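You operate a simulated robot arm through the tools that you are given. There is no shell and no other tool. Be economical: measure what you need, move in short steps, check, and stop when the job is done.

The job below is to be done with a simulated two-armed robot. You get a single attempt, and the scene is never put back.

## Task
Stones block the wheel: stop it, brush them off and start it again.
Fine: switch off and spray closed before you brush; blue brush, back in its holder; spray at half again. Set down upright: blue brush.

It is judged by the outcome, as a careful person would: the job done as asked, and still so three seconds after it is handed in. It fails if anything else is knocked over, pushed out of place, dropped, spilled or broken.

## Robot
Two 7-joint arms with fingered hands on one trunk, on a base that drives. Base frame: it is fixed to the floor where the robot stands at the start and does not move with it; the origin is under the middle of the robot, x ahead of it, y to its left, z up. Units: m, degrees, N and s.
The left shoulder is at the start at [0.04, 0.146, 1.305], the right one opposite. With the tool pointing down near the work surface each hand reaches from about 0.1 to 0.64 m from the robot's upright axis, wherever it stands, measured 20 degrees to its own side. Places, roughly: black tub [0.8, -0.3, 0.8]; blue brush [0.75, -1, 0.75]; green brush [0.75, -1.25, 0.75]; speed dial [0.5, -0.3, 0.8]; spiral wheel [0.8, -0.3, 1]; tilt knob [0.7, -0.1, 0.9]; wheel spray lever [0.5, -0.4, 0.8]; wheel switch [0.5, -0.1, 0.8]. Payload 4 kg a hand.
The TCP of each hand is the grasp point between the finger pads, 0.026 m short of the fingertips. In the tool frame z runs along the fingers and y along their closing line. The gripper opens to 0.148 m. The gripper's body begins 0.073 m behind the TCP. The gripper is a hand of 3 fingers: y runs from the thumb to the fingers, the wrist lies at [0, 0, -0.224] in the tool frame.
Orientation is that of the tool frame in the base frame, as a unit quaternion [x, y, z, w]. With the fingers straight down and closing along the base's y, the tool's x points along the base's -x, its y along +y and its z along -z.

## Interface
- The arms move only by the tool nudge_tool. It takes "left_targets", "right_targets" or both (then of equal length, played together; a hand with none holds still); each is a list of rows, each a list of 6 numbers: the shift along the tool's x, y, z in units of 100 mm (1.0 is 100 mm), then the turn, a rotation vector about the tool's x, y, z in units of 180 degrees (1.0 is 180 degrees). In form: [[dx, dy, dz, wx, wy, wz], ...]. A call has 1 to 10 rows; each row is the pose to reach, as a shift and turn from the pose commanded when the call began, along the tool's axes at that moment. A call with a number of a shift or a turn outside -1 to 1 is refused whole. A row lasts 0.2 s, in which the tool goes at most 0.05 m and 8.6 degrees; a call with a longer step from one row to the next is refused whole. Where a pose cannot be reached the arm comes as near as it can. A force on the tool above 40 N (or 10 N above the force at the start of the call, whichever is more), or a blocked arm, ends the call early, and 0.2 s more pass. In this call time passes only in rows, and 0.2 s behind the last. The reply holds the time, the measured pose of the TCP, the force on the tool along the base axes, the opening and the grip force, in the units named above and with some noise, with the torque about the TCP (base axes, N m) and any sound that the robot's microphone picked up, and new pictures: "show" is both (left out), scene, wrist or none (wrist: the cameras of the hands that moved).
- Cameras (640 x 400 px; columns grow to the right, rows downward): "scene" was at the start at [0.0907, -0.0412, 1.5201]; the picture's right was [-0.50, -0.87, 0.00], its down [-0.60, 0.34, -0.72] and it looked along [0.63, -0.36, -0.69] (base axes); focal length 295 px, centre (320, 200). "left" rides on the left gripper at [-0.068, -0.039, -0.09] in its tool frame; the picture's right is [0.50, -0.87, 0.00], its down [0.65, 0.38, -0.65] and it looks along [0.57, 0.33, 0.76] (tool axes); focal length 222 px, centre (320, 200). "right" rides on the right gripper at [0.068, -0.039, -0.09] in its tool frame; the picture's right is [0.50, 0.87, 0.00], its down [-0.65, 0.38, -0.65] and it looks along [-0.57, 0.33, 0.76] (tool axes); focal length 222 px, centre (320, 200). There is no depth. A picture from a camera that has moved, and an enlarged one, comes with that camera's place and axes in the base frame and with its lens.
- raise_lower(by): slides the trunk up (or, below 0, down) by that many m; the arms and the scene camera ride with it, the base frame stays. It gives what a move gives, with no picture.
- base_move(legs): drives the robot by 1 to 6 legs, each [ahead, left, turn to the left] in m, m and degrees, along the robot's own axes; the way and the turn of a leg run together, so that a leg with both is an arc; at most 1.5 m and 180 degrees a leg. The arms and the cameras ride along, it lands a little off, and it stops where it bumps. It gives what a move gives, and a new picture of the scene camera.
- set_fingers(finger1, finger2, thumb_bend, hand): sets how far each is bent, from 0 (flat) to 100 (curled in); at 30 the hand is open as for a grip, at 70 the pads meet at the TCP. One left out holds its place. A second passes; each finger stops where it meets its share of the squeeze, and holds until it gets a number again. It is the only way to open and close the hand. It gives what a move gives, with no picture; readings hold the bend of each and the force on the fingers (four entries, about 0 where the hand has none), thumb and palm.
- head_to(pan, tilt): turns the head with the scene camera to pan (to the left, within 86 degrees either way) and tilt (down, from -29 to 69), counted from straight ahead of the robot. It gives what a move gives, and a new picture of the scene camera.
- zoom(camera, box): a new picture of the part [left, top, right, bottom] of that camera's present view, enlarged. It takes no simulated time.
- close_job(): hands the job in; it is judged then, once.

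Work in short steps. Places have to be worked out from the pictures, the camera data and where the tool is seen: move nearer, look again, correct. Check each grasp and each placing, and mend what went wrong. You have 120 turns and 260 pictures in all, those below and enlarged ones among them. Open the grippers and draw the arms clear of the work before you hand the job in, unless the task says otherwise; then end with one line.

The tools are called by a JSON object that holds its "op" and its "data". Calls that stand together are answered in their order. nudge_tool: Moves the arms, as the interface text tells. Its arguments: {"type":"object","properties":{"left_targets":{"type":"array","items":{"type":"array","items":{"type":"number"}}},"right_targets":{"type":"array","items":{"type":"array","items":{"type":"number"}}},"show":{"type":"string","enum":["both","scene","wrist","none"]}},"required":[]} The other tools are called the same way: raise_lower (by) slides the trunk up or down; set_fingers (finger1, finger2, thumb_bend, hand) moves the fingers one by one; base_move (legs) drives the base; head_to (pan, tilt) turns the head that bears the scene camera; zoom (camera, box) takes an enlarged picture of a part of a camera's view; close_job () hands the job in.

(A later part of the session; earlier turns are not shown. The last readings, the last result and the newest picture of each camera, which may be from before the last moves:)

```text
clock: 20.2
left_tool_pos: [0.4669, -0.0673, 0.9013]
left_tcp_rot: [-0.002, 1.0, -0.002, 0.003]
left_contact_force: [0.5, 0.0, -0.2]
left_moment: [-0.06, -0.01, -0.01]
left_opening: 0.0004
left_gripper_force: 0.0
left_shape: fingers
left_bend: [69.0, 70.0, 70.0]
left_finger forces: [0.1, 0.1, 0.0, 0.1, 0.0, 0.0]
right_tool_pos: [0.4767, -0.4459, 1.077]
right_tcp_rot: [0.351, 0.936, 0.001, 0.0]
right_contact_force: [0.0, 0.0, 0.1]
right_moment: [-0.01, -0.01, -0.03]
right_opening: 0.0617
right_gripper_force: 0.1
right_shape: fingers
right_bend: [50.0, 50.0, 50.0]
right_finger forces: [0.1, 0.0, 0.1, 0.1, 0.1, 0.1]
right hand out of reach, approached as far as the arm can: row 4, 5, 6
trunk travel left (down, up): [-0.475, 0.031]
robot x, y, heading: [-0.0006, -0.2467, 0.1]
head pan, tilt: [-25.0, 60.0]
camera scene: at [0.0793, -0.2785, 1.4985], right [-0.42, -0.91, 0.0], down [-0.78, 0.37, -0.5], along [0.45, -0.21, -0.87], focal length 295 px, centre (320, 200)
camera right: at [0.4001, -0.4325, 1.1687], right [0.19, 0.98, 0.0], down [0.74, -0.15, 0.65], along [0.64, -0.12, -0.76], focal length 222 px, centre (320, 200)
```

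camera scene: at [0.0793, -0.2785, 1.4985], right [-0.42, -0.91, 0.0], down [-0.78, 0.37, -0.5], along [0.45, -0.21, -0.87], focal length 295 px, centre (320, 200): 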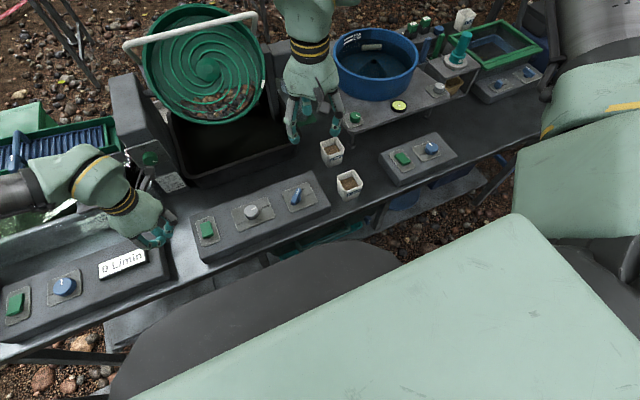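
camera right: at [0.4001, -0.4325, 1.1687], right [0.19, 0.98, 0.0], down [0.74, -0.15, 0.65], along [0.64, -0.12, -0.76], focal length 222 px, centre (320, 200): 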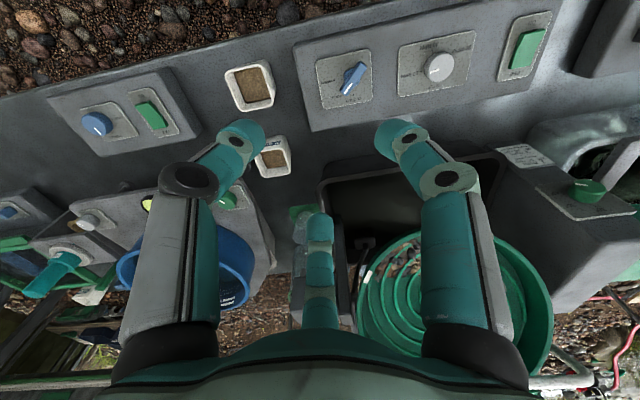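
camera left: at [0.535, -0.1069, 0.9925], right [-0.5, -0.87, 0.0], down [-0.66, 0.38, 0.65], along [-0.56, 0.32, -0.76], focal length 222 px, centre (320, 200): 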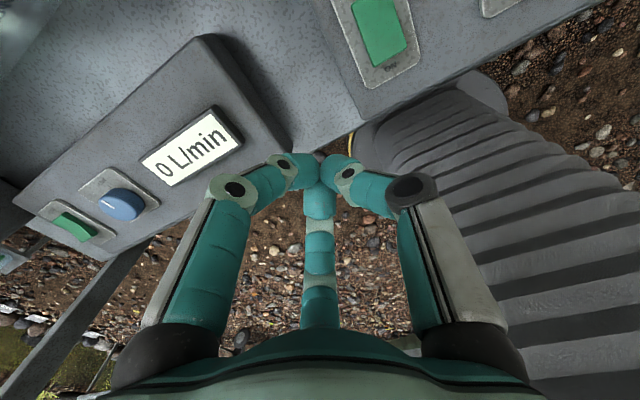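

The right arm is short here; I lift the left hand and lower the trunk 0.12 m to give more reach.

{"op": "nudge_tool", "data": {"left_targets": [[0.3, 0.3, -0.4, 0, 0, 0], [0.6, 0.6, -0.7, 0, 0, 0], [1, 0.8, -1, 0, 0, 0], [1, 1, -1, 0, 0, 0]], "show": "none"}}

{"op": "nudge_tool", "data": {"left_targets": [[0.3, 0.3, -0.4, 0, 0, 0], [0.6, 0.6, -0.7, 0, 0, 0], [1, 0.8, -1, 0, 0, 0], [1, 1, -1, 0, 0, 0]], "show": "none"}}

{"op": "raise_lower", "data": {"by": -0.12}}

{"op": "nudge_tool", "data": {"right_targets": [[0, 0.1, 0, 0, 0, 0], [0, 0.2, 0, 0, 0, 0], [-0.05, 0.3, 0, 0, 0, 0], [-0.25, 0.4, 0, 0, 0, 0]]}}

```text
refused: row 1 steps farther than a row can; nothing moved
```

```text
refused: row 1 steps farther than a row can; nothing moved
```

```text
clock: 21.7
left_tool_pos: [0.4677, -0.0674, 0.7799]
left_tcp_rot: [-0.001, 1.0, -0.004, 0.004]
left_contact_force: [-1.3, -0.8, -0.9]
left_moment: [-0.01, -0.01, 0.0]
left_opening: 0.0004
left_gripper_force: 0.1
left_shape: fingers
left_bend: [69.0, 70.0, 70.0]
left_finger forces: [0.0, 0.0, 0.0, 0.0, 0.0, 0.1]
right_tool_pos: [0.4768, -0.4451, 0.9564]
right_tcp_rot: [0.35, 0.937, 0.0, -0.001]
right_contact_force: [-0.2, 0.7, 0.1]
right_moment: [0.01, 0.0, 0.04]
right_opening: 0.0617
right_gripper_force: 0.0
right_shape: fingers
right_bend: [50.0, 50.0, 50.0]
right_finger forces: [0.1, 0.1, 0.0, 0.0, 0.0, 0.1]
trunk travel left (down, up): [-0.355, 0.151]
robot x, y, heading: [0.0008, -0.2508, -0.2]
head pan, tilt: [-25.0, 60.0]
```

```text
clock: 22.7
left_tool_pos: [0.469, -0.068, 0.7798]
left_tcp_rot: [-0.001, 1.0, -0.004, 0.003]
left_contact_force: [0.4, 0.7, 0.0]
left_moment: [-0.01, 0.04, -0.02]
left_opening: 0.0003
left_gripper_force: 0.0
left_shape: fingers
left_bend: [69.0, 70.0, 70.0]
left_finger forces: [0.0, 0.0, 0.0, 0.1, 0.0, 0.0]
right_tool_pos: [0.5077, -0.4479, 0.9654]
right_tcp_rot: [0.35, 0.937, 0.002, -0.001]
right_contact_force: [0.5, -0.3, -0.6]
right_moment: [-0.01, 0.05, 0.03]
right_opening: 0.0617
right_gripper_force: 0.1
right_shape: fingers
right_bend: [50.0, 50.0, 50.0]
right_finger forces: [0.1, 0.0, 0.0, 0.1, 0.1, 0.1]
right hand out of reach, approached as far as the arm can: row 2, 3, 4
trunk travel left (down, up): [-0.355, 0.151]
robot x, y, heading: [-0.0021, -0.2441, -0.1]
head pan, tilt: [-25.0, 60.0]
camera scene: at [0.0801, -0.2779, 1.3772], right [-0.42, -0.91, 0.0], down [-0.79, 0.37, -0.5], along [0.45, -0.21, -0.87], focal length 295 px, centre (320, 200)
camera right: at [0.4302, -0.4354, 1.0568], right [0.19, 0.98, 0.0], down [0.74, -0.15, 0.65], along [0.64, -0.12, -0.76], focal length 222 px, centre (320, 200)
```

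scene: 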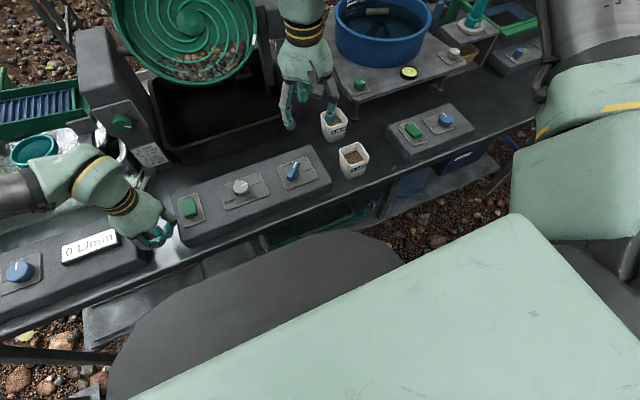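
right: 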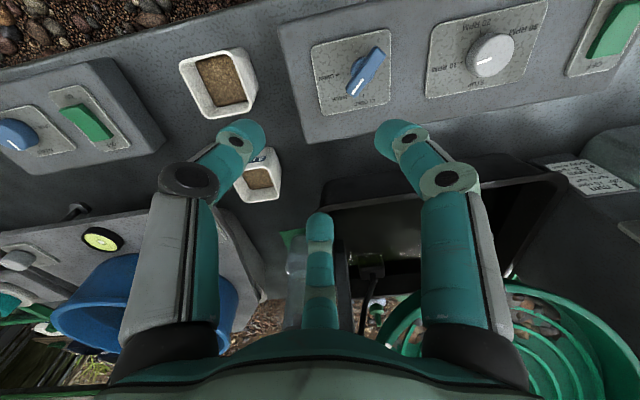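

Two calls were refused for step length, and the left fingers now hang low (no contact). I raise and retract the left hand in proper steps and try moving the right to over the lever.

{"op": "nudge_tool", "data": {"left_targets": [[0, 0, -0.4, 0, 0, 0], [0, 0, -0.8, 0, 0, 0], [0.2, 0.2, -1, 0, 0, 0], [0.5, 0.5, -1, 0, 0, 0], [0.8, 0.8, -1, 0, 0, 0], [1, 1, -1, 0, 0, 0]], "right_targets": [[0.1, 0.05, 0, 0, 0, 0], [0.2, 0.1, 0, 0, 0, 0], [0.3, 0.15, 0, 0, 0, 0], [0.4, 0.2, 0, 0, 0, 0], [0.5, 0.23, 0, 0, 0, 0], [0.5, 0.23, 0, 0, 0, 0]], "show": "wrist"}}

```text
clock: 24.1
left_tool_pos: [0.3663, 0.0332, 0.8783]
left_tcp_rot: [-0.002, 1.0, -0.003, 0.003]
left_contact_force: [-0.1, 0.7, -0.9]
left_moment: [0.02, -0.01, -0.01]
left_opening: 0.0001
left_gripper_force: 0.0
left_shape: fingers
left_bend: [69.0, 70.0, 70.0]
left_finger forces: [0.0, 0.1, 0.0, 0.0, 0.0, 0.1]
right_tool_pos: [0.4761, -0.4203, 0.979]
right_tcp_rot: [0.35, 0.937, 0.001, 0.0]
right_contact_force: [-1.0, 0.0, 0.1]
right_moment: [0.02, -0.02, 0.02]
right_opening: 0.0615
right_gripper_force: 0.0
right_shape: fingers
right_bend: [50.0, 50.0, 50.0]
right_finger forces: [0.0, 0.0, 0.0, 0.0, 0.0, 0.1]
right hand out of reach, approached as far as the arm can: row 1, 2, 3, 4, 5, 6
trunk travel left (down, up): [-0.355, 0.151]
robot x, y, heading: [0.0016, -0.2517, -0.1]
head pan, tilt: [-25.0, 60.0]
camera right: at [0.3999, -0.4079, 1.0697], right [0.19, 0.98, 0.0], down [0.74, -0.15, 0.65], along [0.64, -0.12, -0.76], focal length 222 px, centre (320, 200)
camera left: at [0.4327, -0.0059, 0.9687], right [-0.5, -0.87, 0.0], down [-0.66, 0.38, 0.65], along [-0.56, 0.32, -0.76], focal length 222 px, centre (320, 200)
```

right: 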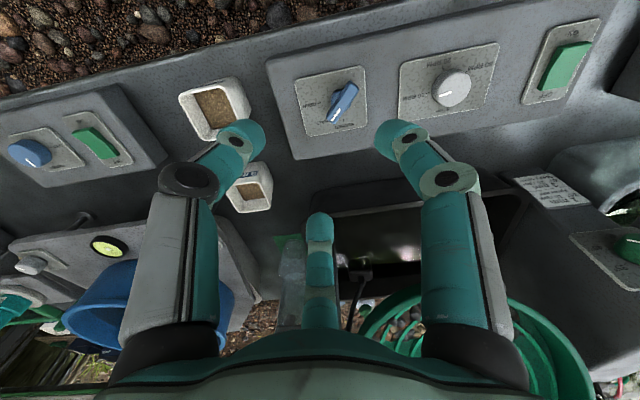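
left: 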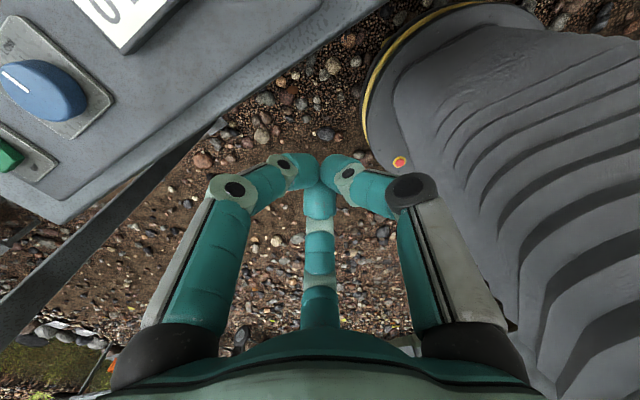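

The right arm's present elbow pose limits it; the left arm works well. I retract and raise the right hand, and drive the base 0.25 m further right so the left hand can do the lever; also test the left hand's 41° turn.

{"op": "nudge_tool", "data": {"right_targets": [[0, -0.25, -0.25, 0, 0, 0], [0, -0.5, -0.5, 0, 0, 0], [0.05, -0.75, -0.75, 0, 0, 0], [0.1, -1, -1, 0, 0, 0], [0.1, -1, -1, 0, 0, 0], [0.1, -1, -1, 0, 0, 0]], "left_targets": [[0, 0, -0.2, 0, 0, 0.045], [0, 0, -0.4, 0, 0, 0.09], [0, 0, -0.6, 0, 0, 0.135], [0, 0, -0.8, 0, 0, 0.18], [0, 0, -0.8, 0, 0, 0.225], [0, 0, -0.8, 0, 0, 0.23]], "show": "scene"}}

```text
clock: 25.5
left_tool_pos: [0.3662, 0.0321, 0.9596]
left_tcp_rot: [0.352, 0.936, -0.002, 0.004]
left_contact_force: [0.3, -0.6, 0.4]
left_moment: [-0.03, 0.0, -0.01]
left_opening: 0.0005
left_gripper_force: 0.1
left_shape: fingers
left_bend: [69.0, 70.0, 70.0]
left_finger forces: [0.0, 0.0, 0.0, 0.1, 0.1, 0.1]
right_tool_pos: [0.4034, -0.4904, 1.0775]
right_tcp_rot: [0.351, 0.936, 0.0, -0.001]
right_contact_force: [-0.8, -0.1, 0.2]
right_moment: [0.03, -0.01, 0.0]
right_opening: 0.0617
right_gripper_force: 0.1
right_shape: fingers
right_bend: [50.0, 50.0, 50.0]
right_finger forces: [0.0, 0.0, 0.0, 0.0, 0.1, 0.0]
trunk travel left (down, up): [-0.355, 0.151]
robot x, y, heading: [0.0001, -0.2503, 0.1]
head pan, tilt: [-25.0, 60.0]
camera scene: at [0.0797, -0.2777, 1.3773], right [-0.42, -0.91, 0.0], down [-0.78, 0.37, -0.5], along [0.45, -0.21, -0.87], focal length 295 px, centre (320, 200)
```

scene: 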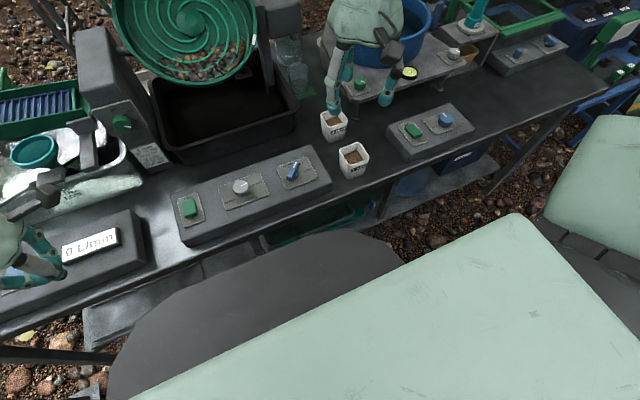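

{"op": "base_move", "data": {"legs": [[0, -0.25, 0]]}}

{"op": "set_fingers", "data": {"hand": "left", "finger1": 50, "finger2": 50, "thumb_bend": 50}}

{"op": "head_to", "data": {"pan": -5, "tilt": 60}}

```text
clock: 27.3
left_tool_pos: [0.3663, -0.2138, 0.9596]
left_tcp_rot: [0.351, 0.936, -0.002, 0.004]
left_contact_force: [0.0, 0.4, 0.0]
left_moment: [-0.02, -0.01, 0.01]
left_opening: 0.0004
left_gripper_force: 0.1
left_shape: fingers
left_bend: [69.0, 70.0, 70.0]
left_finger forces: [0.0, 0.0, 0.0, 0.0, 0.0, 0.0]
right_tool_pos: [0.4043, -0.7378, 1.078]
right_tcp_rot: [0.349, 0.937, 0.001, -0.001]
right_contact_force: [-0.9, 0.7, -0.2]
right_moment: [-0.05, -0.03, 0.0]
right_opening: 0.0616
right_gripper_force: 0.1
right_shape: fingers
right_bend: [50.0, 50.0, 50.0]
right_finger forces: [0.0, 0.0, 0.1, 0.0, 0.0, 0.1]
trunk travel left (down, up): [-0.355, 0.151]
robot x, y, heading: [-0.0003, -0.4985, -0.1]
head pan, tilt: [-25.0, 60.0]
camera scene: at [0.0795, -0.5239, 1.3773], right [-0.42, -0.91, 0.0], down [-0.79, 0.36, -0.5], along [0.45, -0.21, -0.87], focal length 295 px, centre (320, 200)
```

scene: 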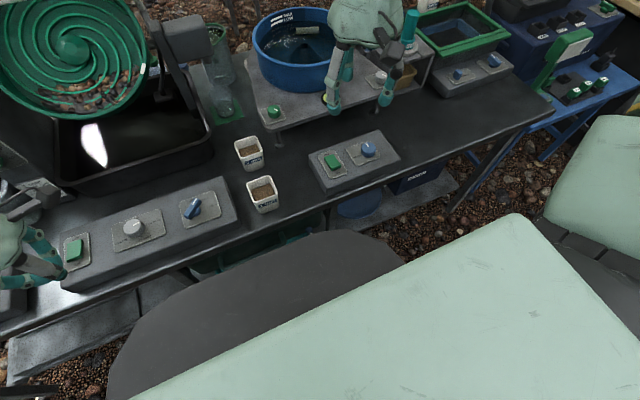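

```text
clock: 28.3
left_tool_pos: [0.3657, -0.2138, 0.9588]
left_tcp_rot: [0.352, 0.936, -0.001, 0.004]
left_contact_force: [0.0, -0.7, 0.3]
left_moment: [-0.02, 0.0, -0.01]
left_opening: 0.0613
left_gripper_force: 0.0
left_shape: fingers
left_bend: [50.0, 50.0, 50.0]
left_finger forces: [0.1, 0.1, 0.0, 0.0, 0.0, 0.1]
right_tool_pos: [0.4046, -0.737, 1.0769]
right_tcp_rot: [0.35, 0.937, 0.001, -0.001]
right_contact_force: [0.6, -0.4, 0.0]
right_moment: [0.01, 0.03, 0.01]
right_opening: 0.0619
right_gripper_force: 0.1
right_shape: fingers
right_bend: [50.0, 50.0, 50.0]
right_finger forces: [0.0, 0.0, 0.0, 0.0, 0.1, 0.0]
trunk travel left (down, up): [-0.355, 0.151]
robot x, y, heading: [0.0003, -0.496, 0.0]
head pan, tilt: [-25.0, 60.0]
```

```text
clock: 29.1
left_tool_pos: [0.3658, -0.2142, 0.9592]
left_tcp_rot: [0.351, 0.936, -0.002, 0.004]
left_contact_force: [0.0, 0.4, 0.1]
left_moment: [0.01, 0.02, 0.01]
left_opening: 0.0615
left_gripper_force: 0.1
left_shape: fingers
left_bend: [50.0, 50.0, 50.0]
left_finger forces: [0.0, 0.0, 0.0, 0.0, 0.0, 0.1]
right_tool_pos: [0.4043, -0.7389, 1.0768]
right_tcp_rot: [0.35, 0.937, 0.0, 0.0]
right_contact_force: [0.2, 0.3, 0.2]
right_moment: [0.03, 0.0, -0.01]
right_opening: 0.0617
right_gripper_force: 0.1
right_shape: fingers
right_bend: [50.0, 50.0, 50.0]
right_finger forces: [0.1, 0.0, 0.1, 0.1, 0.0, 0.0]
trunk travel left (down, up): [-0.355, 0.151]
robot x, y, heading: [0.0002, -0.4974, 0.2]
head pan, tilt: [-5.0, 60.0]
camera scene: at [0.0854, -0.503, 1.3773], right [-0.09, -1.0, 0.0], down [-0.86, 0.08, -0.5], along [0.5, -0.04, -0.87], focal length 295 px, centre (320, 200)
```

scene: 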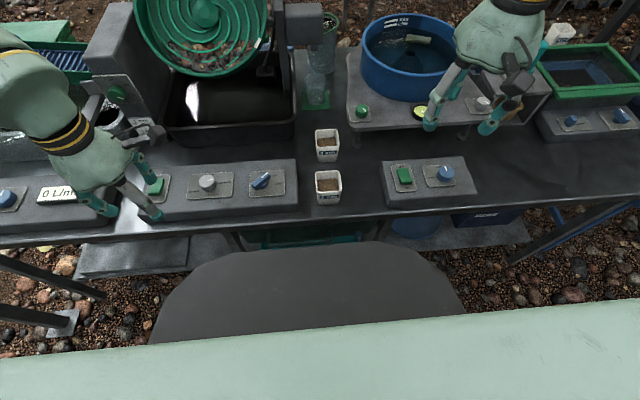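

The lever is at ≈[0.488,-0.395]. I move the left hand over it in steps.

{"op": "nudge_tool", "data": {"left_targets": [[-0.4, -0.1, 0, 0, 0, 0], [-0.8, -0.2, 0, 0, 0, 0], [-1, -0.3, 0, 0, 0, 0]], "show": "none"}}

{"op": "nudge_tool", "data": {"left_targets": [[-0.4, -0.1, 0.1, 0, 0, 0], [-0.8, -0.2, 0.3, 0, 0, 0], [-1, -0.25, 0.4, 0, 0, 0], [-1.0, -0.25, 0.5, 0, 0, 0]]}}

```text
clock: 29.9
left_tool_pos: [0.4226, -0.3015, 0.9611]
left_tcp_rot: [0.35, 0.937, -0.001, 0.004]
left_contact_force: [-0.4, 1.1, -0.2]
left_moment: [0.0, 0.03, 0.0]
left_opening: 0.0617
left_gripper_force: 0.0
left_shape: fingers
left_bend: [50.0, 50.0, 50.0]
left_finger forces: [0.0, 0.1, 0.0, 0.1, 0.0, 0.0]
right_tool_pos: [0.4041, -0.738, 1.0776]
right_tcp_rot: [0.35, 0.937, 0.002, -0.001]
right_contact_force: [-0.2, 0.2, 0.5]
right_moment: [-0.03, 0.02, -0.02]
right_opening: 0.062
right_gripper_force: 0.1
right_shape: fingers
right_bend: [50.0, 50.0, 50.0]
right_finger forces: [0.0, 0.0, 0.0, 0.1, 0.0, 0.0]
trunk travel left (down, up): [-0.355, 0.151]
robot x, y, heading: [0.0002, -0.4973, 0.1]
head pan, tilt: [-5.0, 60.0]
```

```text
clock: 30.9
left_tool_pos: [0.4793, -0.3881, 0.9101]
left_tcp_rot: [0.35, 0.937, -0.001, 0.004]
left_contact_force: [0.6, 0.0, 0.6]
left_moment: [0.03, 0.02, -0.03]
left_opening: 0.0614
left_gripper_force: 0.0
left_shape: fingers
left_bend: [50.0, 50.0, 50.0]
left_finger forces: [0.1, 0.0, 0.0, 0.0, 0.1, 0.0]
right_tool_pos: [0.4044, -0.7379, 1.0765]
right_tcp_rot: [0.349, 0.937, 0.0, 0.0]
right_contact_force: [0.4, 0.4, 0.0]
right_moment: [0.02, 0.02, 0.0]
right_opening: 0.0618
right_gripper_force: 0.0
right_shape: fingers
right_bend: [50.0, 50.0, 50.0]
right_finger forces: [0.1, 0.0, 0.0, 0.0, 0.1, 0.0]
trunk travel left (down, up): [-0.355, 0.151]
robot x, y, heading: [-0.002, -0.497, 0.1]
head pan, tilt: [-5.0, 60.0]
camera scene: at [0.0857, -0.5027, 1.3773], right [-0.09, -1.0, 0.0], down [-0.86, 0.07, -0.5], along [0.5, -0.04, -0.87], focal length 295 px, centre (320, 200)
camera left: at [0.505, -0.4626, 1.0007], right [-0.95, -0.32, 0.0], down [-0.25, 0.72, 0.65], along [-0.21, 0.61, -0.76], focal length 222 px, centre (320, 200)
```

scene: 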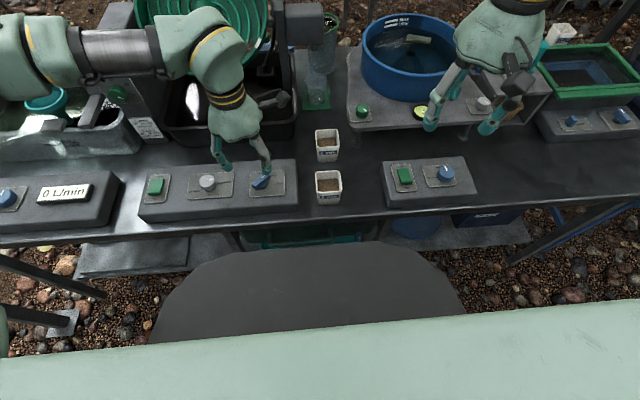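
left: 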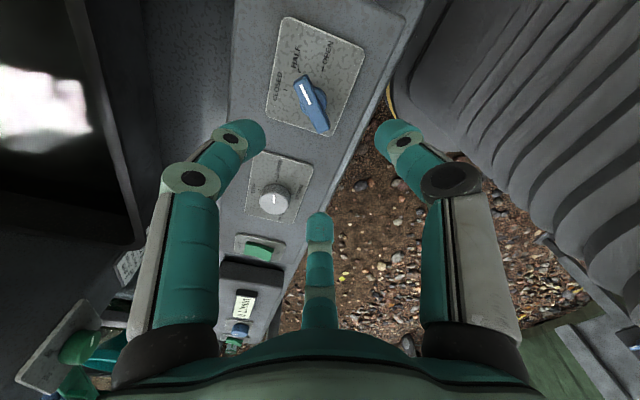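

Left hand is nearly aligned. Lever centre ≈[0.489,-0.397] at -45°. I correct by ~1.3 cm, turn 4° more, and descend around it.

{"op": "nudge_tool", "data": {"left_targets": [[-0.13, 0, 0.2, 0, 0, 0.02], [-0.13, 0, 0.5, 0, 0, 0.02], [-0.13, 0, 0.8, 0, 0, 0.02], [-0.13, 0, 1.0, 0, 0, 0.02]]}}

{"op": "zoom", "data": {"camera": "left", "box": [200, 0, 440, 150]}}

```text
clock: 31.9
left_tool_pos: [0.4917, -0.397, 0.8094]
left_tcp_rot: [0.381, 0.925, -0.002, 0.004]
left_contact_force: [-0.7, -0.7, 0.5]
left_moment: [-0.02, 0.01, -0.04]
left_opening: 0.0615
left_gripper_force: 0.0
left_shape: fingers
left_bend: [50.0, 50.0, 50.0]
left_finger forces: [0.0, 0.0, 0.0, 0.0, 0.0, 0.0]
right_tool_pos: [0.4041, -0.7391, 1.078]
right_tcp_rot: [0.349, 0.937, 0.0, -0.001]
right_contact_force: [-0.1, 0.5, 0.2]
right_moment: [-0.01, -0.02, -0.02]
right_opening: 0.0619
right_gripper_force: 0.1
right_shape: fingers
right_bend: [50.0, 50.0, 50.0]
right_finger forces: [0.0, 0.0, 0.0, 0.1, 0.1, 0.0]
trunk travel left (down, up): [-0.355, 0.151]
robot x, y, heading: [0.0018, -0.4938, 0.1]
head pan, tilt: [-5.0, 60.0]
camera scene: at [0.0859, -0.503, 1.3773], right [-0.09, -1.0, 0.0], down [-0.86, 0.07, -0.5], along [0.5, -0.04, -0.87], focal length 295 px, centre (320, 200)
camera left: at [0.5115, -0.4726, 0.9006], right [-0.96, -0.26, 0.0], down [-0.2, 0.73, 0.65], along [-0.17, 0.63, -0.76], focal length 222 px, centre (320, 200)
```

scene: 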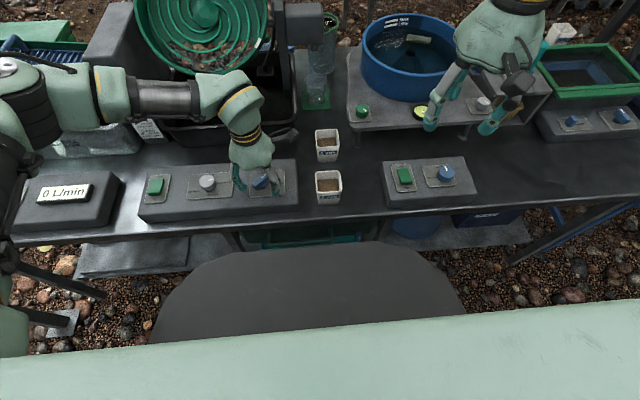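
left: 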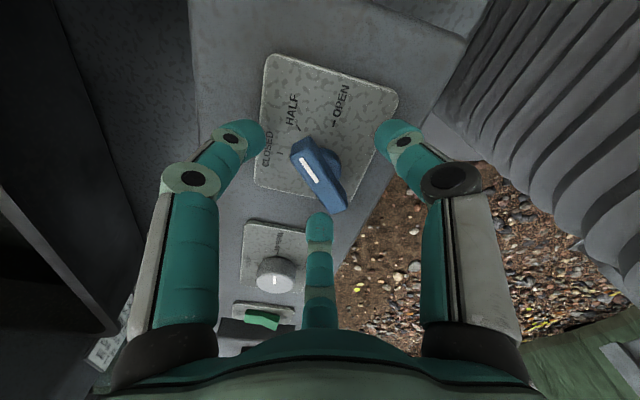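

```text
2.67 times, centred on (320, 75) of left
camera zoom: at [0.5115, -0.4726, 0.9006], right [-0.96, -0.26, 0.0], down [-0.2, 0.73, 0.65], along [-0.17, 0.63, -0.76], focal length 592 px, centre (320, 533)
```

zoom: 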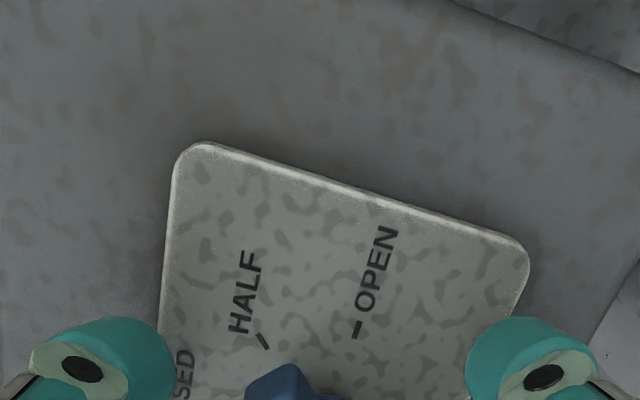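

The lever is centred between the fingers (TCP maps to image centre). I turn ~7° more, lower 12 mm and close.

{"op": "nudge_tool", "data": {"left_targets": [[0, 0, 0.06, 0, 0, 0.035], [0, 0, 0.12, 0, 0, 0.035]], "show": "none"}}

{"op": "set_fingers", "data": {"hand": "left", "finger1": 70, "finger2": 70, "thumb_bend": 70}}

{"op": "zoom", "data": {"camera": "left", "box": [200, 50, 440, 250]}}

```text
clock: 32.5
left_tool_pos: [0.4915, -0.3963, 0.8017]
left_tcp_rot: [0.431, 0.903, -0.001, 0.007]
left_contact_force: [1.1, 1.3, 13.2]
left_moment: [-0.26, -0.12, -0.01]
left_opening: 0.0622
left_gripper_force: 6.7
left_shape: fingers
left_bend: [50.0, 50.0, 50.0]
left_finger forces: [7.4, 0.1, 0.0, 0.0, 6.0, 0.0]
right_tool_pos: [0.4022, -0.7371, 1.0784]
right_tcp_rot: [0.35, 0.937, 0.001, 0.0]
right_contact_force: [-0.1, -0.4, 0.1]
right_moment: [0.01, 0.01, -0.01]
right_opening: 0.0618
right_gripper_force: 0.0
right_shape: fingers
right_bend: [50.0, 50.0, 50.0]
right_finger forces: [0.0, 0.0, 0.0, 0.0, 0.0, 0.0]
trunk travel left (down, up): [-0.355, 0.151]
robot x, y, heading: [-0.0002, -0.4993, 0.0]
head pan, tilt: [-5.0, 60.0]
```

```text
clock: 33.5
left_tool_pos: [0.4883, -0.3978, 0.8018]
left_tcp_rot: [0.431, 0.902, -0.001, 0.007]
left_contact_force: [-8.6, -3.1, 30.2]
left_moment: [-0.26, 0.24, -0.26]
left_opening: 0.0588
left_gripper_force: 30.2
left_shape: fingers
left_bend: [49.0, 56.0, 57.0]
left_finger forces: [15.2, 20.8, 0.0, 0.0, 25.5, 0.1]
right_tool_pos: [0.4011, -0.7387, 1.079]
right_tcp_rot: [0.35, 0.937, 0.001, 0.001]
right_contact_force: [0.3, 0.0, 0.1]
right_moment: [0.0, -0.01, 0.02]
right_opening: 0.0616
right_gripper_force: 0.0
right_shape: fingers
right_bend: [50.0, 50.0, 50.0]
right_finger forces: [0.1, 0.1, 0.0, 0.0, 0.0, 0.0]
trunk travel left (down, up): [-0.355, 0.151]
robot x, y, heading: [0.0029, -0.4994, 0.1]
head pan, tilt: [-5.0, 60.0]
```

```text
2.00 times, centred on (320, 150) of left
camera zoom: at [0.4997, -0.4755, 0.8921], right [-0.99, -0.16, -0.01], down [-0.12, 0.75, 0.65], along [-0.09, 0.64, -0.76], focal length 444 px, centre (320, 300)
```

zoom: 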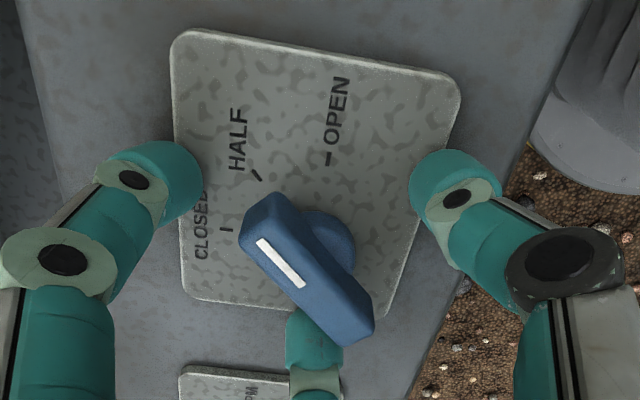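

The fingertips jammed against the panel before meeting. I lift ~1.2 cm and let them close on the lever.

{"op": "nudge_tool", "data": {"left_targets": [[0, 0, -0.12, 0, 0, 0], [0, 0, -0.12, 0, 0, 0]], "show": "none"}}

{"op": "set_fingers", "data": {"hand": "left", "finger1": 70, "finger2": 70, "thumb_bend": 70}}

{"op": "zoom", "data": {"camera": "left", "box": [200, 50, 440, 250]}}

```text
clock: 34.1
left_tool_pos: [0.4905, -0.3957, 0.811]
left_tcp_rot: [0.429, 0.903, -0.001, 0.007]
left_contact_force: [-0.9, 0.7, 0.4]
left_moment: [-0.02, 0.09, 0.03]
left_opening: 0.0213
left_gripper_force: 6.1
left_shape: fingers
left_bend: [60.0, 64.0, 68.0]
left_finger forces: [1.6, 2.6, 0.0, 0.1, 7.7, 0.0]
right_tool_pos: [0.404, -0.7384, 1.0778]
right_tcp_rot: [0.349, 0.937, 0.002, -0.001]
right_contact_force: [0.0, -0.4, -0.1]
right_moment: [0.0, 0.01, -0.02]
right_opening: 0.0618
right_gripper_force: 0.2
right_shape: fingers
right_bend: [50.0, 50.0, 50.0]
right_finger forces: [0.0, 0.0, 0.0, 0.1, 0.0, 0.1]
trunk travel left (down, up): [-0.355, 0.151]
robot x, y, heading: [-0.0016, -0.4978, 0.3]
head pan, tilt: [-5.0, 60.0]
```

```text
clock: 35.1
left_tool_pos: [0.4913, -0.396, 0.8108]
left_tcp_rot: [0.429, 0.903, -0.001, 0.005]
left_contact_force: [1.2, 5.8, 6.0]
left_moment: [0.04, 0.03, 0.02]
left_opening: 0.0156
left_gripper_force: 11.5
left_shape: fingers
left_bend: [64.0, 65.0, 68.0]
left_finger forces: [5.7, 4.8, 0.0, 0.0, 11.4, 0.0]
right_tool_pos: [0.4047, -0.7371, 1.0775]
right_tcp_rot: [0.349, 0.937, 0.0, 0.0]
right_contact_force: [-0.4, 0.6, 0.6]
right_moment: [0.02, -0.02, 0.03]
right_opening: 0.0617
right_gripper_force: 0.0
right_shape: fingers
right_bend: [50.0, 50.0, 50.0]
right_finger forces: [0.1, 0.0, 0.0, 0.0, 0.1, 0.1]
trunk travel left (down, up): [-0.355, 0.151]
robot x, y, heading: [-0.0017, -0.4982, 0.1]
head pan, tilt: [-5.0, 60.0]
```

```text
2.00 times, centred on (320, 150) of left
camera zoom: at [0.5028, -0.4734, 0.9017], right [-0.99, -0.16, -0.01], down [-0.12, 0.75, 0.65], along [-0.1, 0.64, -0.76], focal length 444 px, centre (320, 300)
```

zoom: 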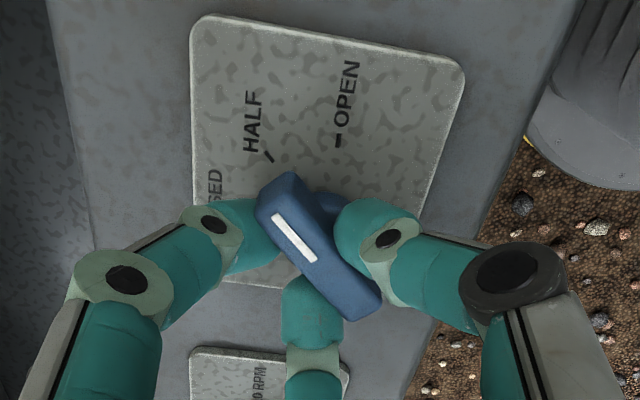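

The lever is gripped and still at half. I turn it 45° counter-clockwise (toward CLOSED).

{"op": "nudge_tool", "data": {"left_targets": [[0, 0, 0, 0, 0, -0.045], [0, 0, 0, 0, 0, -0.09], [0, 0, 0, 0, 0, -0.135], [0, 0, 0, 0, 0, -0.18], [0, 0, 0, 0, 0, -0.22], [0, 0, 0, 0, 0, -0.25]], "show": "none"}}

{"op": "zoom", "data": {"camera": "left", "box": [200, 50, 440, 250]}}

```text
clock: 36.5
left_tool_pos: [0.4905, -0.3964, 0.8106]
left_tcp_rot: [0.051, 0.999, -0.004, 0.003]
left_contact_force: [-0.7, 6.1, 4.4]
left_moment: [0.09, 0.06, 0.0]
left_opening: 0.0151
left_gripper_force: 10.7
left_shape: fingers
left_bend: [64.0, 65.0, 68.0]
left_finger forces: [5.8, 5.3, 0.0, 0.0, 9.9, 0.0]
right_tool_pos: [0.4056, -0.7372, 1.0785]
right_tcp_rot: [0.35, 0.937, 0.0, -0.001]
right_contact_force: [0.4, -0.4, -0.6]
right_moment: [-0.01, 0.0, 0.01]
right_opening: 0.0617
right_gripper_force: 0.1
right_shape: fingers
right_bend: [50.0, 50.0, 50.0]
right_finger forces: [0.1, 0.0, 0.0, 0.0, 0.0, 0.0]
trunk travel left (down, up): [-0.355, 0.151]
robot x, y, heading: [0.0027, -0.4961, -0.1]
head pan, tilt: [-5.0, 60.0]
```

```text
2.00 times, centred on (320, 150) of left
camera zoom: at [0.5532, -0.4421, 0.9016], right [-0.59, -0.81, 0.0], down [-0.62, 0.45, 0.65], along [-0.52, 0.38, -0.76], focal length 444 px, centre (320, 300)
```

zoom: 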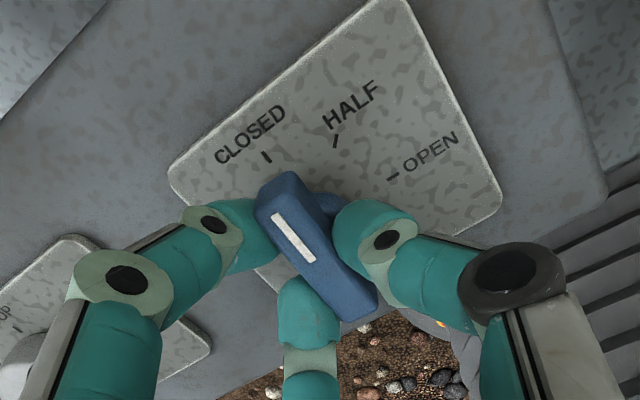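

The CLOSED tick now sits where the HALF tick sat before. I release, lift, and verify.

{"op": "set_fingers", "data": {"hand": "left", "finger1": 50, "finger2": 50, "thumb_bend": 50}}

{"op": "nudge_tool", "data": {"left_targets": [[0, 0, -0.4, 0, 0, 0], [0, 0, -0.8, 0, 0, 0], [0, 0, -1, 0, 0, 0]], "show": "scene"}}

{"op": "zoom", "data": {"camera": "left", "box": [200, 0, 440, 150]}}

{"op": "head_to", "data": {"pan": -60, "tilt": 40}}

```text
clock: 37.5
left_tool_pos: [0.4912, -0.3965, 0.8102]
left_tcp_rot: [0.053, 0.999, -0.003, 0.003]
left_contact_force: [0.0, 0.0, -0.3]
left_moment: [0.0, -0.01, 0.01]
left_opening: 0.0616
left_gripper_force: 0.0
left_shape: fingers
left_bend: [50.0, 50.0, 50.0]
left_finger forces: [0.0, 0.1, 0.0, 0.0, 0.1, 0.1]
right_tool_pos: [0.4049, -0.7381, 1.0765]
right_tcp_rot: [0.35, 0.937, 0.001, -0.001]
right_contact_force: [-0.1, 0.6, 0.2]
right_moment: [0.0, 0.0, -0.02]
right_opening: 0.062
right_gripper_force: 0.1
right_shape: fingers
right_bend: [50.0, 50.0, 50.0]
right_finger forces: [0.0, 0.1, 0.0, 0.0, 0.0, 0.0]
trunk travel left (down, up): [-0.355, 0.151]
robot x, y, heading: [0.0007, -0.4968, 0.3]
head pan, tilt: [-5.0, 60.0]
```

```text
clock: 38.3
left_tool_pos: [0.4903, -0.3969, 0.9102]
left_tcp_rot: [0.052, 0.999, -0.002, 0.003]
left_contact_force: [0.1, 0.2, 0.4]
left_moment: [0.03, -0.02, 0.01]
left_opening: 0.0618
left_gripper_force: 0.1
left_shape: fingers
left_bend: [50.0, 50.0, 50.0]
left_finger forces: [0.1, 0.0, 0.0, 0.0, 0.1, 0.1]
right_tool_pos: [0.4038, -0.7374, 1.0776]
right_tcp_rot: [0.35, 0.937, 0.0, -0.001]
right_contact_force: [0.3, -0.2, -0.6]
right_moment: [0.01, 0.02, -0.02]
right_opening: 0.0617
right_gripper_force: 0.1
right_shape: fingers
right_bend: [50.0, 50.0, 50.0]
right_finger forces: [0.0, 0.1, 0.1, 0.0, 0.0, 0.1]
trunk travel left (down, up): [-0.355, 0.151]
robot x, y, heading: [-0.0005, -0.4996, 0.3]
head pan, tilt: [-5.0, 60.0]
camera scene: at [0.0855, -0.5028, 1.3773], right [-0.09, -1.0, 0.0], down [-0.86, 0.07, -0.5], along [0.5, -0.04, -0.87], focal length 295 px, centre (320, 200)
```

scene: 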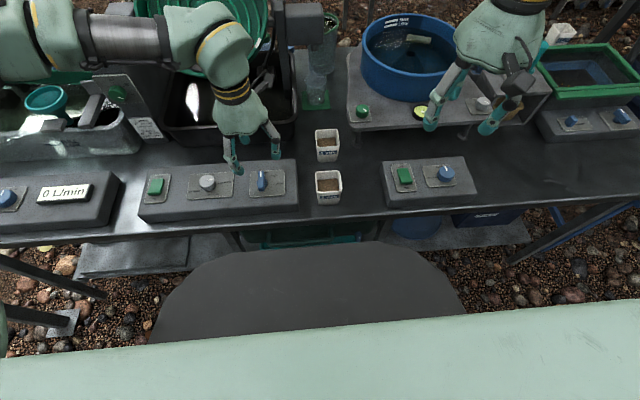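

```text
2.67 times, centred on (320, 75) of left
camera zoom: at [0.5529, -0.4428, 1.0017], right [-0.59, -0.81, 0.0], down [-0.62, 0.45, 0.65], along [-0.52, 0.38, -0.76], focal length 592 px, centre (320, 533)
```

zoom: 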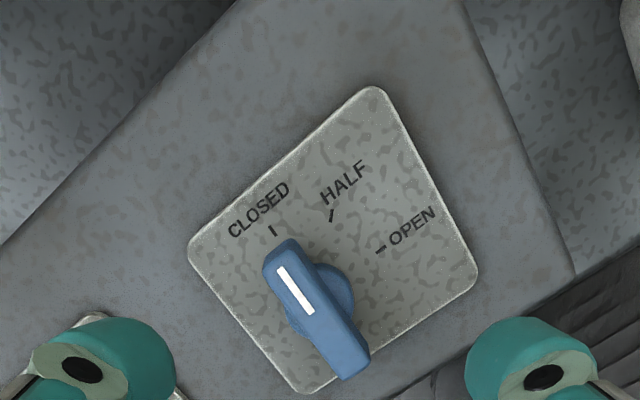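

```text
clock: 39.6
left_tool_pos: [0.4902, -0.3969, 0.9097]
left_tcp_rot: [0.052, 0.999, -0.003, 0.004]
left_contact_force: [0.1, 0.1, 0.0]
left_moment: [0.03, 0.01, -0.01]
left_opening: 0.0618
left_gripper_force: 0.1
left_shape: fingers
left_bend: [50.0, 50.0, 50.0]
left_finger forces: [0.0, 0.0, 0.0, 0.0, 0.0, 0.0]
right_tool_pos: [0.4036, -0.7381, 1.0767]
right_tcp_rot: [0.35, 0.937, 0.0, -0.002]
right_contact_force: [-0.5, -1.0, 0.1]
right_moment: [0.01, 0.0, -0.01]
right_opening: 0.0619
right_gripper_force: 0.1
right_shape: fingers
right_bend: [50.0, 50.0, 50.0]
right_finger forces: [0.0, 0.0, 0.1, 0.0, 0.0, 0.0]
trunk travel left (down, up): [-0.355, 0.151]
robot x, y, heading: [-0.0003, -0.4981, 0.2]
head pan, tilt: [-60.0, 40.0]
camera scene: at [0.0618, -0.5707, 1.404], right [-0.86, -0.5, 0.0], down [-0.32, 0.56, -0.77], along [0.38, -0.66, -0.64], focal length 295 px, centre (320, 200)
```

scene: 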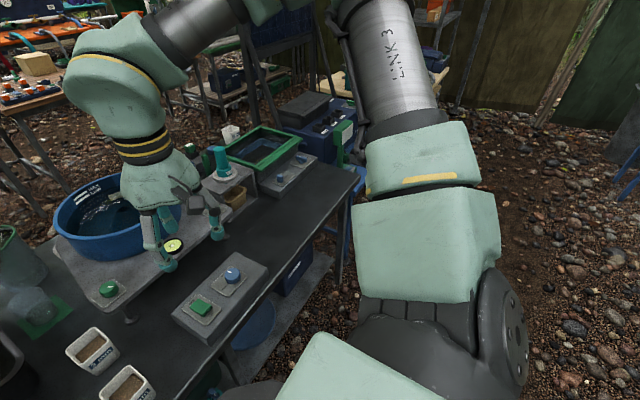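

Spray lever now points at CLOSED. Next I look for the brushes past the right hand.

{"op": "head_to", "data": {"pan": -30, "tilt": 40}}

{"op": "zoom", "data": {"camera": "right", "box": [0, 180, 240, 400]}}

```text
clock: 40.5
left_tool_pos: [0.4902, -0.3971, 0.9091]
left_tcp_rot: [0.052, 0.999, -0.003, 0.004]
left_contact_force: [-0.2, -0.8, 0.1]
left_moment: [0.03, 0.01, -0.01]
left_opening: 0.0618
left_gripper_force: 0.0
left_shape: fingers
left_bend: [50.0, 50.0, 50.0]
left_finger forces: [0.0, 0.0, 0.0, 0.0, 0.0, 0.0]
right_tool_pos: [0.405, -0.7383, 1.0773]
right_tcp_rot: [0.349, 0.937, 0.001, -0.001]
right_contact_force: [0.7, 0.1, 0.3]
right_moment: [0.05, 0.02, -0.02]
right_opening: 0.0616
right_gripper_force: 0.0
right_shape: fingers
right_bend: [50.0, 50.0, 50.0]
right_finger forces: [0.2, 0.0, 0.1, 0.0, 0.1, 0.0]
trunk travel left (down, up): [-0.355, 0.151]
robot x, y, heading: [-0.0007, -0.4951, -0.0]
head pan, tilt: [-30.0, 40.0]
camera scene: at [0.0927, -0.5396, 1.404], right [-0.5, -0.87, 0.0], down [-0.56, 0.32, -0.77], along [0.66, -0.38, -0.64], focal length 295 px, centre (320, 200)
```

scene: 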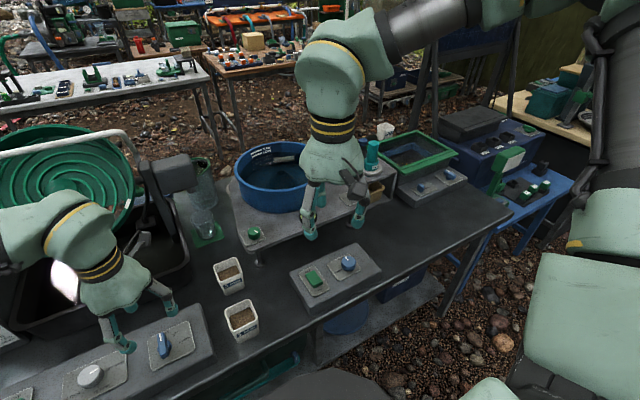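

```text
1.82 times, centred on (120, 290) of right
camera zoom: at [0.328, -0.7251, 1.1686], right [0.19, 0.98, 0.0], down [0.74, -0.14, 0.65], along [0.64, -0.12, -0.76], focal length 404 px, centre (684, 36)
```

zoom: 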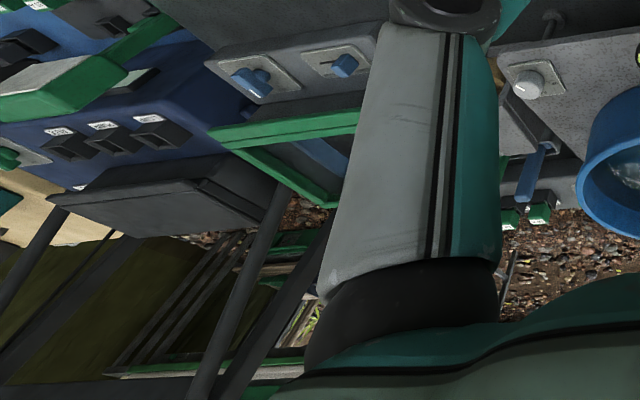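

Blue brush handle triangulates to ≈[0.855,-1.067], top z≈0.88. I'll raise the left hand clear, then drive right to stand in front of it.

{"op": "nudge_tool", "data": {"left_targets": [[0, 0, -0.4, 0, 0, 0], [0.2, 0.1, -0.8, 0, 0, 0], [0.5, 0.3, -1, 0, 0, 0], [0.8, 0.5, -1, 0, 0, 0], [1, 0.6, -1, 0, 0, 0]], "show": "none"}}

{"op": "nudge_tool", "data": {"left_targets": [[0.1, 0, -0.4, 0, 0, 0], [0.2, 0, -0.8, 0, 0, 0], [0.3, 0, -1, 0, 0, 0], [0.3, 0, -1, 0, 0, 0]], "right_targets": [[0, -0.1, -0.2, 0, 0, -0.04], [0, -0.2, -0.4, 0, 0, -0.08], [0, -0.3, -0.6, 0, 0, -0.12], [0, -0.4, -0.8, 0, 0, -0.16]], "show": "none"}}

{"op": "base_move", "data": {"legs": [[0, -0.6, 0]]}}

```text
clock: 41.7
left_tool_pos: [0.3948, -0.3256, 1.0082]
left_tcp_rot: [0.053, 0.999, -0.003, 0.004]
left_contact_force: [1.0, -0.5, 0.0]
left_moment: [0.01, 0.0, -0.03]
left_opening: 0.0615
left_gripper_force: 0.0
left_shape: fingers
left_bend: [50.0, 50.0, 50.0]
left_finger forces: [0.0, 0.0, 0.0, 0.0, 0.0, 0.0]
right_tool_pos: [0.4046, -0.7379, 1.0784]
right_tcp_rot: [0.349, 0.937, 0.0, -0.001]
right_contact_force: [-0.5, 0.9, 1.0]
right_moment: [0.0, 0.01, 0.01]
right_opening: 0.0618
right_gripper_force: 0.1
right_shape: fingers
right_bend: [50.0, 50.0, 50.0]
right_finger forces: [0.0, 0.0, 0.0, 0.0, 0.0, 0.0]
trunk travel left (down, up): [-0.355, 0.151]
robot x, y, heading: [-0.002, -0.4963, -0.1]
head pan, tilt: [-30.0, 40.0]
```

```text
clock: 42.7
left_tool_pos: [0.3644, -0.3205, 1.109]
left_tcp_rot: [0.052, 0.999, -0.002, 0.004]
left_contact_force: [-0.7, 0.7, 0.0]
left_moment: [-0.01, -0.04, 0.0]
left_opening: 0.0618
left_gripper_force: 0.1
left_shape: fingers
left_bend: [50.0, 50.0, 50.0]
left_finger forces: [0.0, 0.1, 0.0, 0.1, 0.0, 0.1]
right_tool_pos: [0.3773, -0.767, 1.1565]
right_tcp_rot: [0.104, 0.995, 0.001, -0.001]
right_contact_force: [-0.9, -0.8, 0.2]
right_moment: [0.02, -0.03, 0.0]
right_opening: 0.0615
right_gripper_force: 0.0
right_shape: fingers
right_bend: [50.0, 50.0, 50.0]
right_finger forces: [0.0, 0.1, 0.1, 0.1, 0.0, 0.0]
trunk travel left (down, up): [-0.355, 0.151]
robot x, y, heading: [-0.0006, -0.4974, 0.2]
head pan, tilt: [-30.0, 40.0]
```

```text
clock: 46.1
left_tool_pos: [0.3665, -0.9183, 1.1085]
left_tcp_rot: [0.05, 0.999, -0.005, 0.003]
left_contact_force: [0.5, 0.6, -0.4]
left_moment: [0.02, -0.02, 0.05]
left_opening: 0.0617
left_gripper_force: 0.0
left_shape: fingers
left_bend: [50.0, 50.0, 50.0]
left_finger forces: [0.0, 0.0, 0.0, 0.1, 0.0, 0.0]
right_tool_pos: [0.3823, -1.3642, 1.157]
right_tcp_rot: [0.103, 0.995, 0.0, -0.001]
right_contact_force: [0.1, 0.2, -1.5]
right_moment: [0.01, 0.02, 0.0]
right_opening: 0.0617
right_gripper_force: 0.3
right_shape: fingers
right_bend: [50.0, 50.0, 50.0]
right_finger forces: [0.1, 0.0, 0.1, 0.1, 0.0, 0.0]
trunk travel left (down, up): [-0.355, 0.151]
robot x, y, heading: [0.0034, -1.1023, 0.3]
head pan, tilt: [-30.0, 40.0]
camera scene: at [0.0951, -1.1372, 1.4041], right [-0.49, -0.87, 0.0], down [-0.56, 0.32, -0.77], along [0.67, -0.38, -0.64], focal length 295 px, centre (320, 200)
```

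scene: 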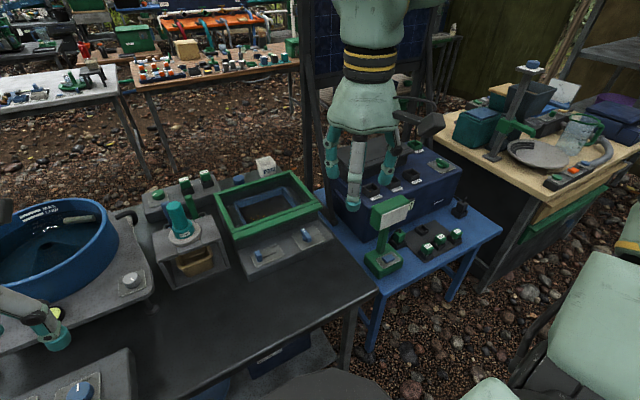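

{"op": "head_to", "data": {"pan": 5, "tilt": 42}}

{"op": "zoom", "data": {"camera": "scene", "box": [240, 120, 440, 245]}}

```text
clock: 47.1
left_tool_pos: [0.3682, -0.918, 1.1094]
left_tcp_rot: [0.049, 0.999, -0.003, 0.004]
left_contact_force: [0.0, 1.1, 0.1]
left_moment: [-0.02, 0.04, -0.01]
left_opening: 0.0618
left_gripper_force: 0.0
left_shape: fingers
left_bend: [50.0, 50.0, 50.0]
left_finger forces: [0.1, 0.0, 0.1, 0.1, 0.0, 0.0]
right_tool_pos: [0.382, -1.3654, 1.1573]
right_tcp_rot: [0.103, 0.995, 0.001, -0.001]
right_contact_force: [-0.5, 0.0, -0.6]
right_moment: [-0.01, -0.05, 0.02]
right_opening: 0.0617
right_gripper_force: 0.0
right_shape: fingers
right_bend: [50.0, 50.0, 50.0]
right_finger forces: [0.0, 0.1, 0.1, 0.1, 0.1, 0.1]
trunk travel left (down, up): [-0.355, 0.151]
robot x, y, heading: [0.0005, -1.094, 0.3]
head pan, tilt: [5.0, 42.0]
camera scene: at [0.1045, -1.088, 1.4011], right [0.09, -1.0, 0.0], down [-0.67, -0.06, -0.74], along [0.74, 0.07, -0.67], focal length 295 px, centre (320, 200)
```

scene: 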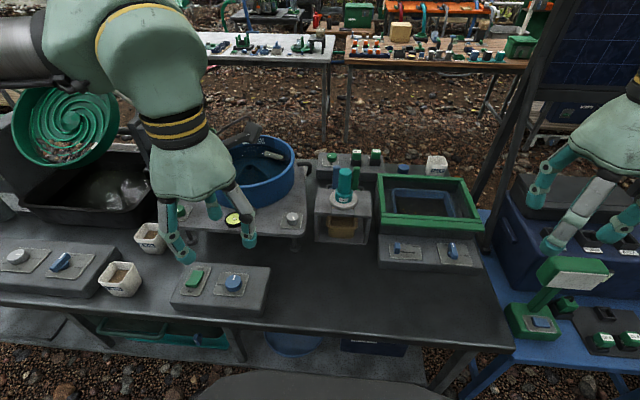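

```text
3.20 times, centred on (340, 182) of scene
camera zoom: at [0.1045, -1.088, 1.4011], right [0.09, -1.0, 0.0], down [-0.67, -0.06, -0.74], along [0.74, 0.07, -0.67], focal length 945 px, centre (256, 256)
```

zoom: 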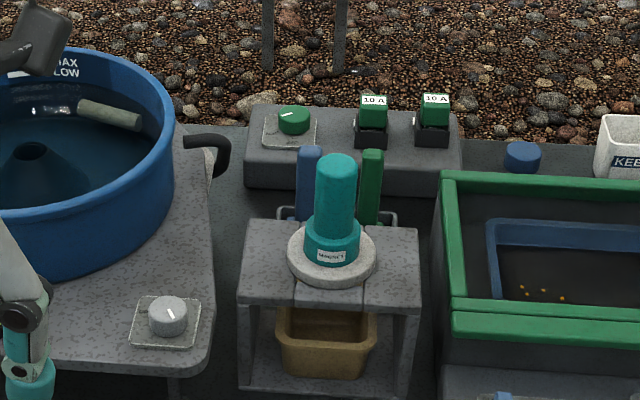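

The blue brush ([0.855,-1.07]) stands in a wire holder behind the magnet stand, 6 cm from the green one. I need to get closer: drive forward 0.13 m.

{"op": "base_move", "data": {"legs": [[0.13, 0, 0]]}}

```text
clock: 48.4
left_tool_pos: [0.4968, -0.9186, 1.1104]
left_tcp_rot: [0.051, 0.999, -0.003, 0.005]
left_contact_force: [0.8, 0.1, -0.7]
left_moment: [0.01, -0.04, -0.03]
left_opening: 0.0615
left_gripper_force: 0.0
left_shape: fingers
left_bend: [50.0, 50.0, 50.0]
left_finger forces: [0.1, 0.1, 0.0, 0.0, 0.1, 0.1]
right_tool_pos: [0.5096, -1.365, 1.1588]
right_tcp_rot: [0.103, 0.995, 0.002, 0.001]
right_contact_force: [-0.8, 0.4, 0.3]
right_moment: [-0.01, -0.03, 0.01]
right_opening: 0.0617
right_gripper_force: 0.1
right_shape: fingers
right_bend: [50.0, 50.0, 50.0]
right_finger forces: [0.0, 0.0, 0.0, 0.1, 0.0, 0.1]
trunk travel left (down, up): [-0.355, 0.151]
robot x, y, heading: [0.1351, -1.0955, 0.2]
head pan, tilt: [5.0, 42.0]
camera scene: at [0.2329, -1.0876, 1.4013], right [0.09, -1.0, 0.0], down [-0.67, -0.06, -0.74], along [0.74, 0.07, -0.67], focal length 295 px, centre (320, 200)
```

scene: 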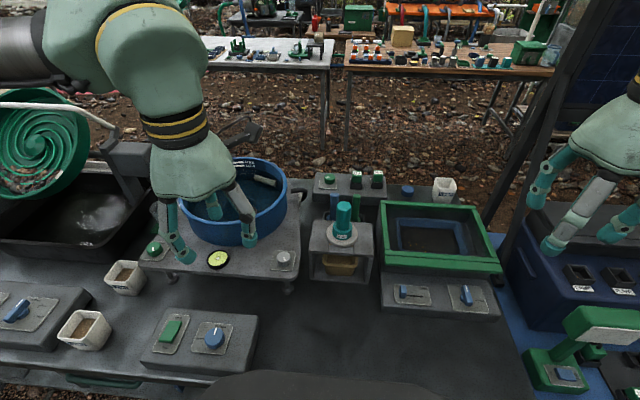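

No bump. Now I turn the left hand 54° more (so one finger faces +y and none points at the green brush) while moving toward the brush, high up.

{"op": "nudge_tool", "data": {"left_targets": [[-0.15, -0.15, 0, 0, 0, 0.045], [-0.3, -0.3, 0, 0, 0, 0.09], [-0.45, -0.45, 0, 0, 0, 0.135], [-0.6, -0.6, 0, 0, 0, 0.18], [-0.75, -0.75, 0, 0, 0, 0.225], [-0.9, -0.9, 0, 0, 0, 0.27], [-1, -1, 0, 0, 0, 0.3]], "show": "none"}}

```text
clock: 50.0
left_tool_pos: [0.5876, -1.0287, 1.1093]
left_tcp_rot: [0.5, 0.866, -0.002, 0.004]
left_contact_force: [-0.2, 0.5, 0.4]
left_moment: [0.0, -0.02, 0.0]
left_opening: 0.0616
left_gripper_force: 0.1
left_shape: fingers
left_bend: [50.0, 50.0, 50.0]
left_finger forces: [0.0, 0.0, 0.0, 0.0, 0.1, 0.0]
right_tool_pos: [0.5119, -1.366, 1.1576]
right_tcp_rot: [0.103, 0.995, 0.001, -0.001]
right_contact_force: [-0.3, 0.3, 0.5]
right_moment: [-0.02, 0.02, 0.04]
right_opening: 0.062
right_gripper_force: 0.0
right_shape: fingers
right_bend: [50.0, 50.0, 50.0]
right_finger forces: [0.0, 0.1, 0.0, 0.0, 0.0, 0.0]
trunk travel left (down, up): [-0.355, 0.151]
robot x, y, heading: [0.1331, -1.0964, 0.3]
head pan, tilt: [5.0, 42.0]
```

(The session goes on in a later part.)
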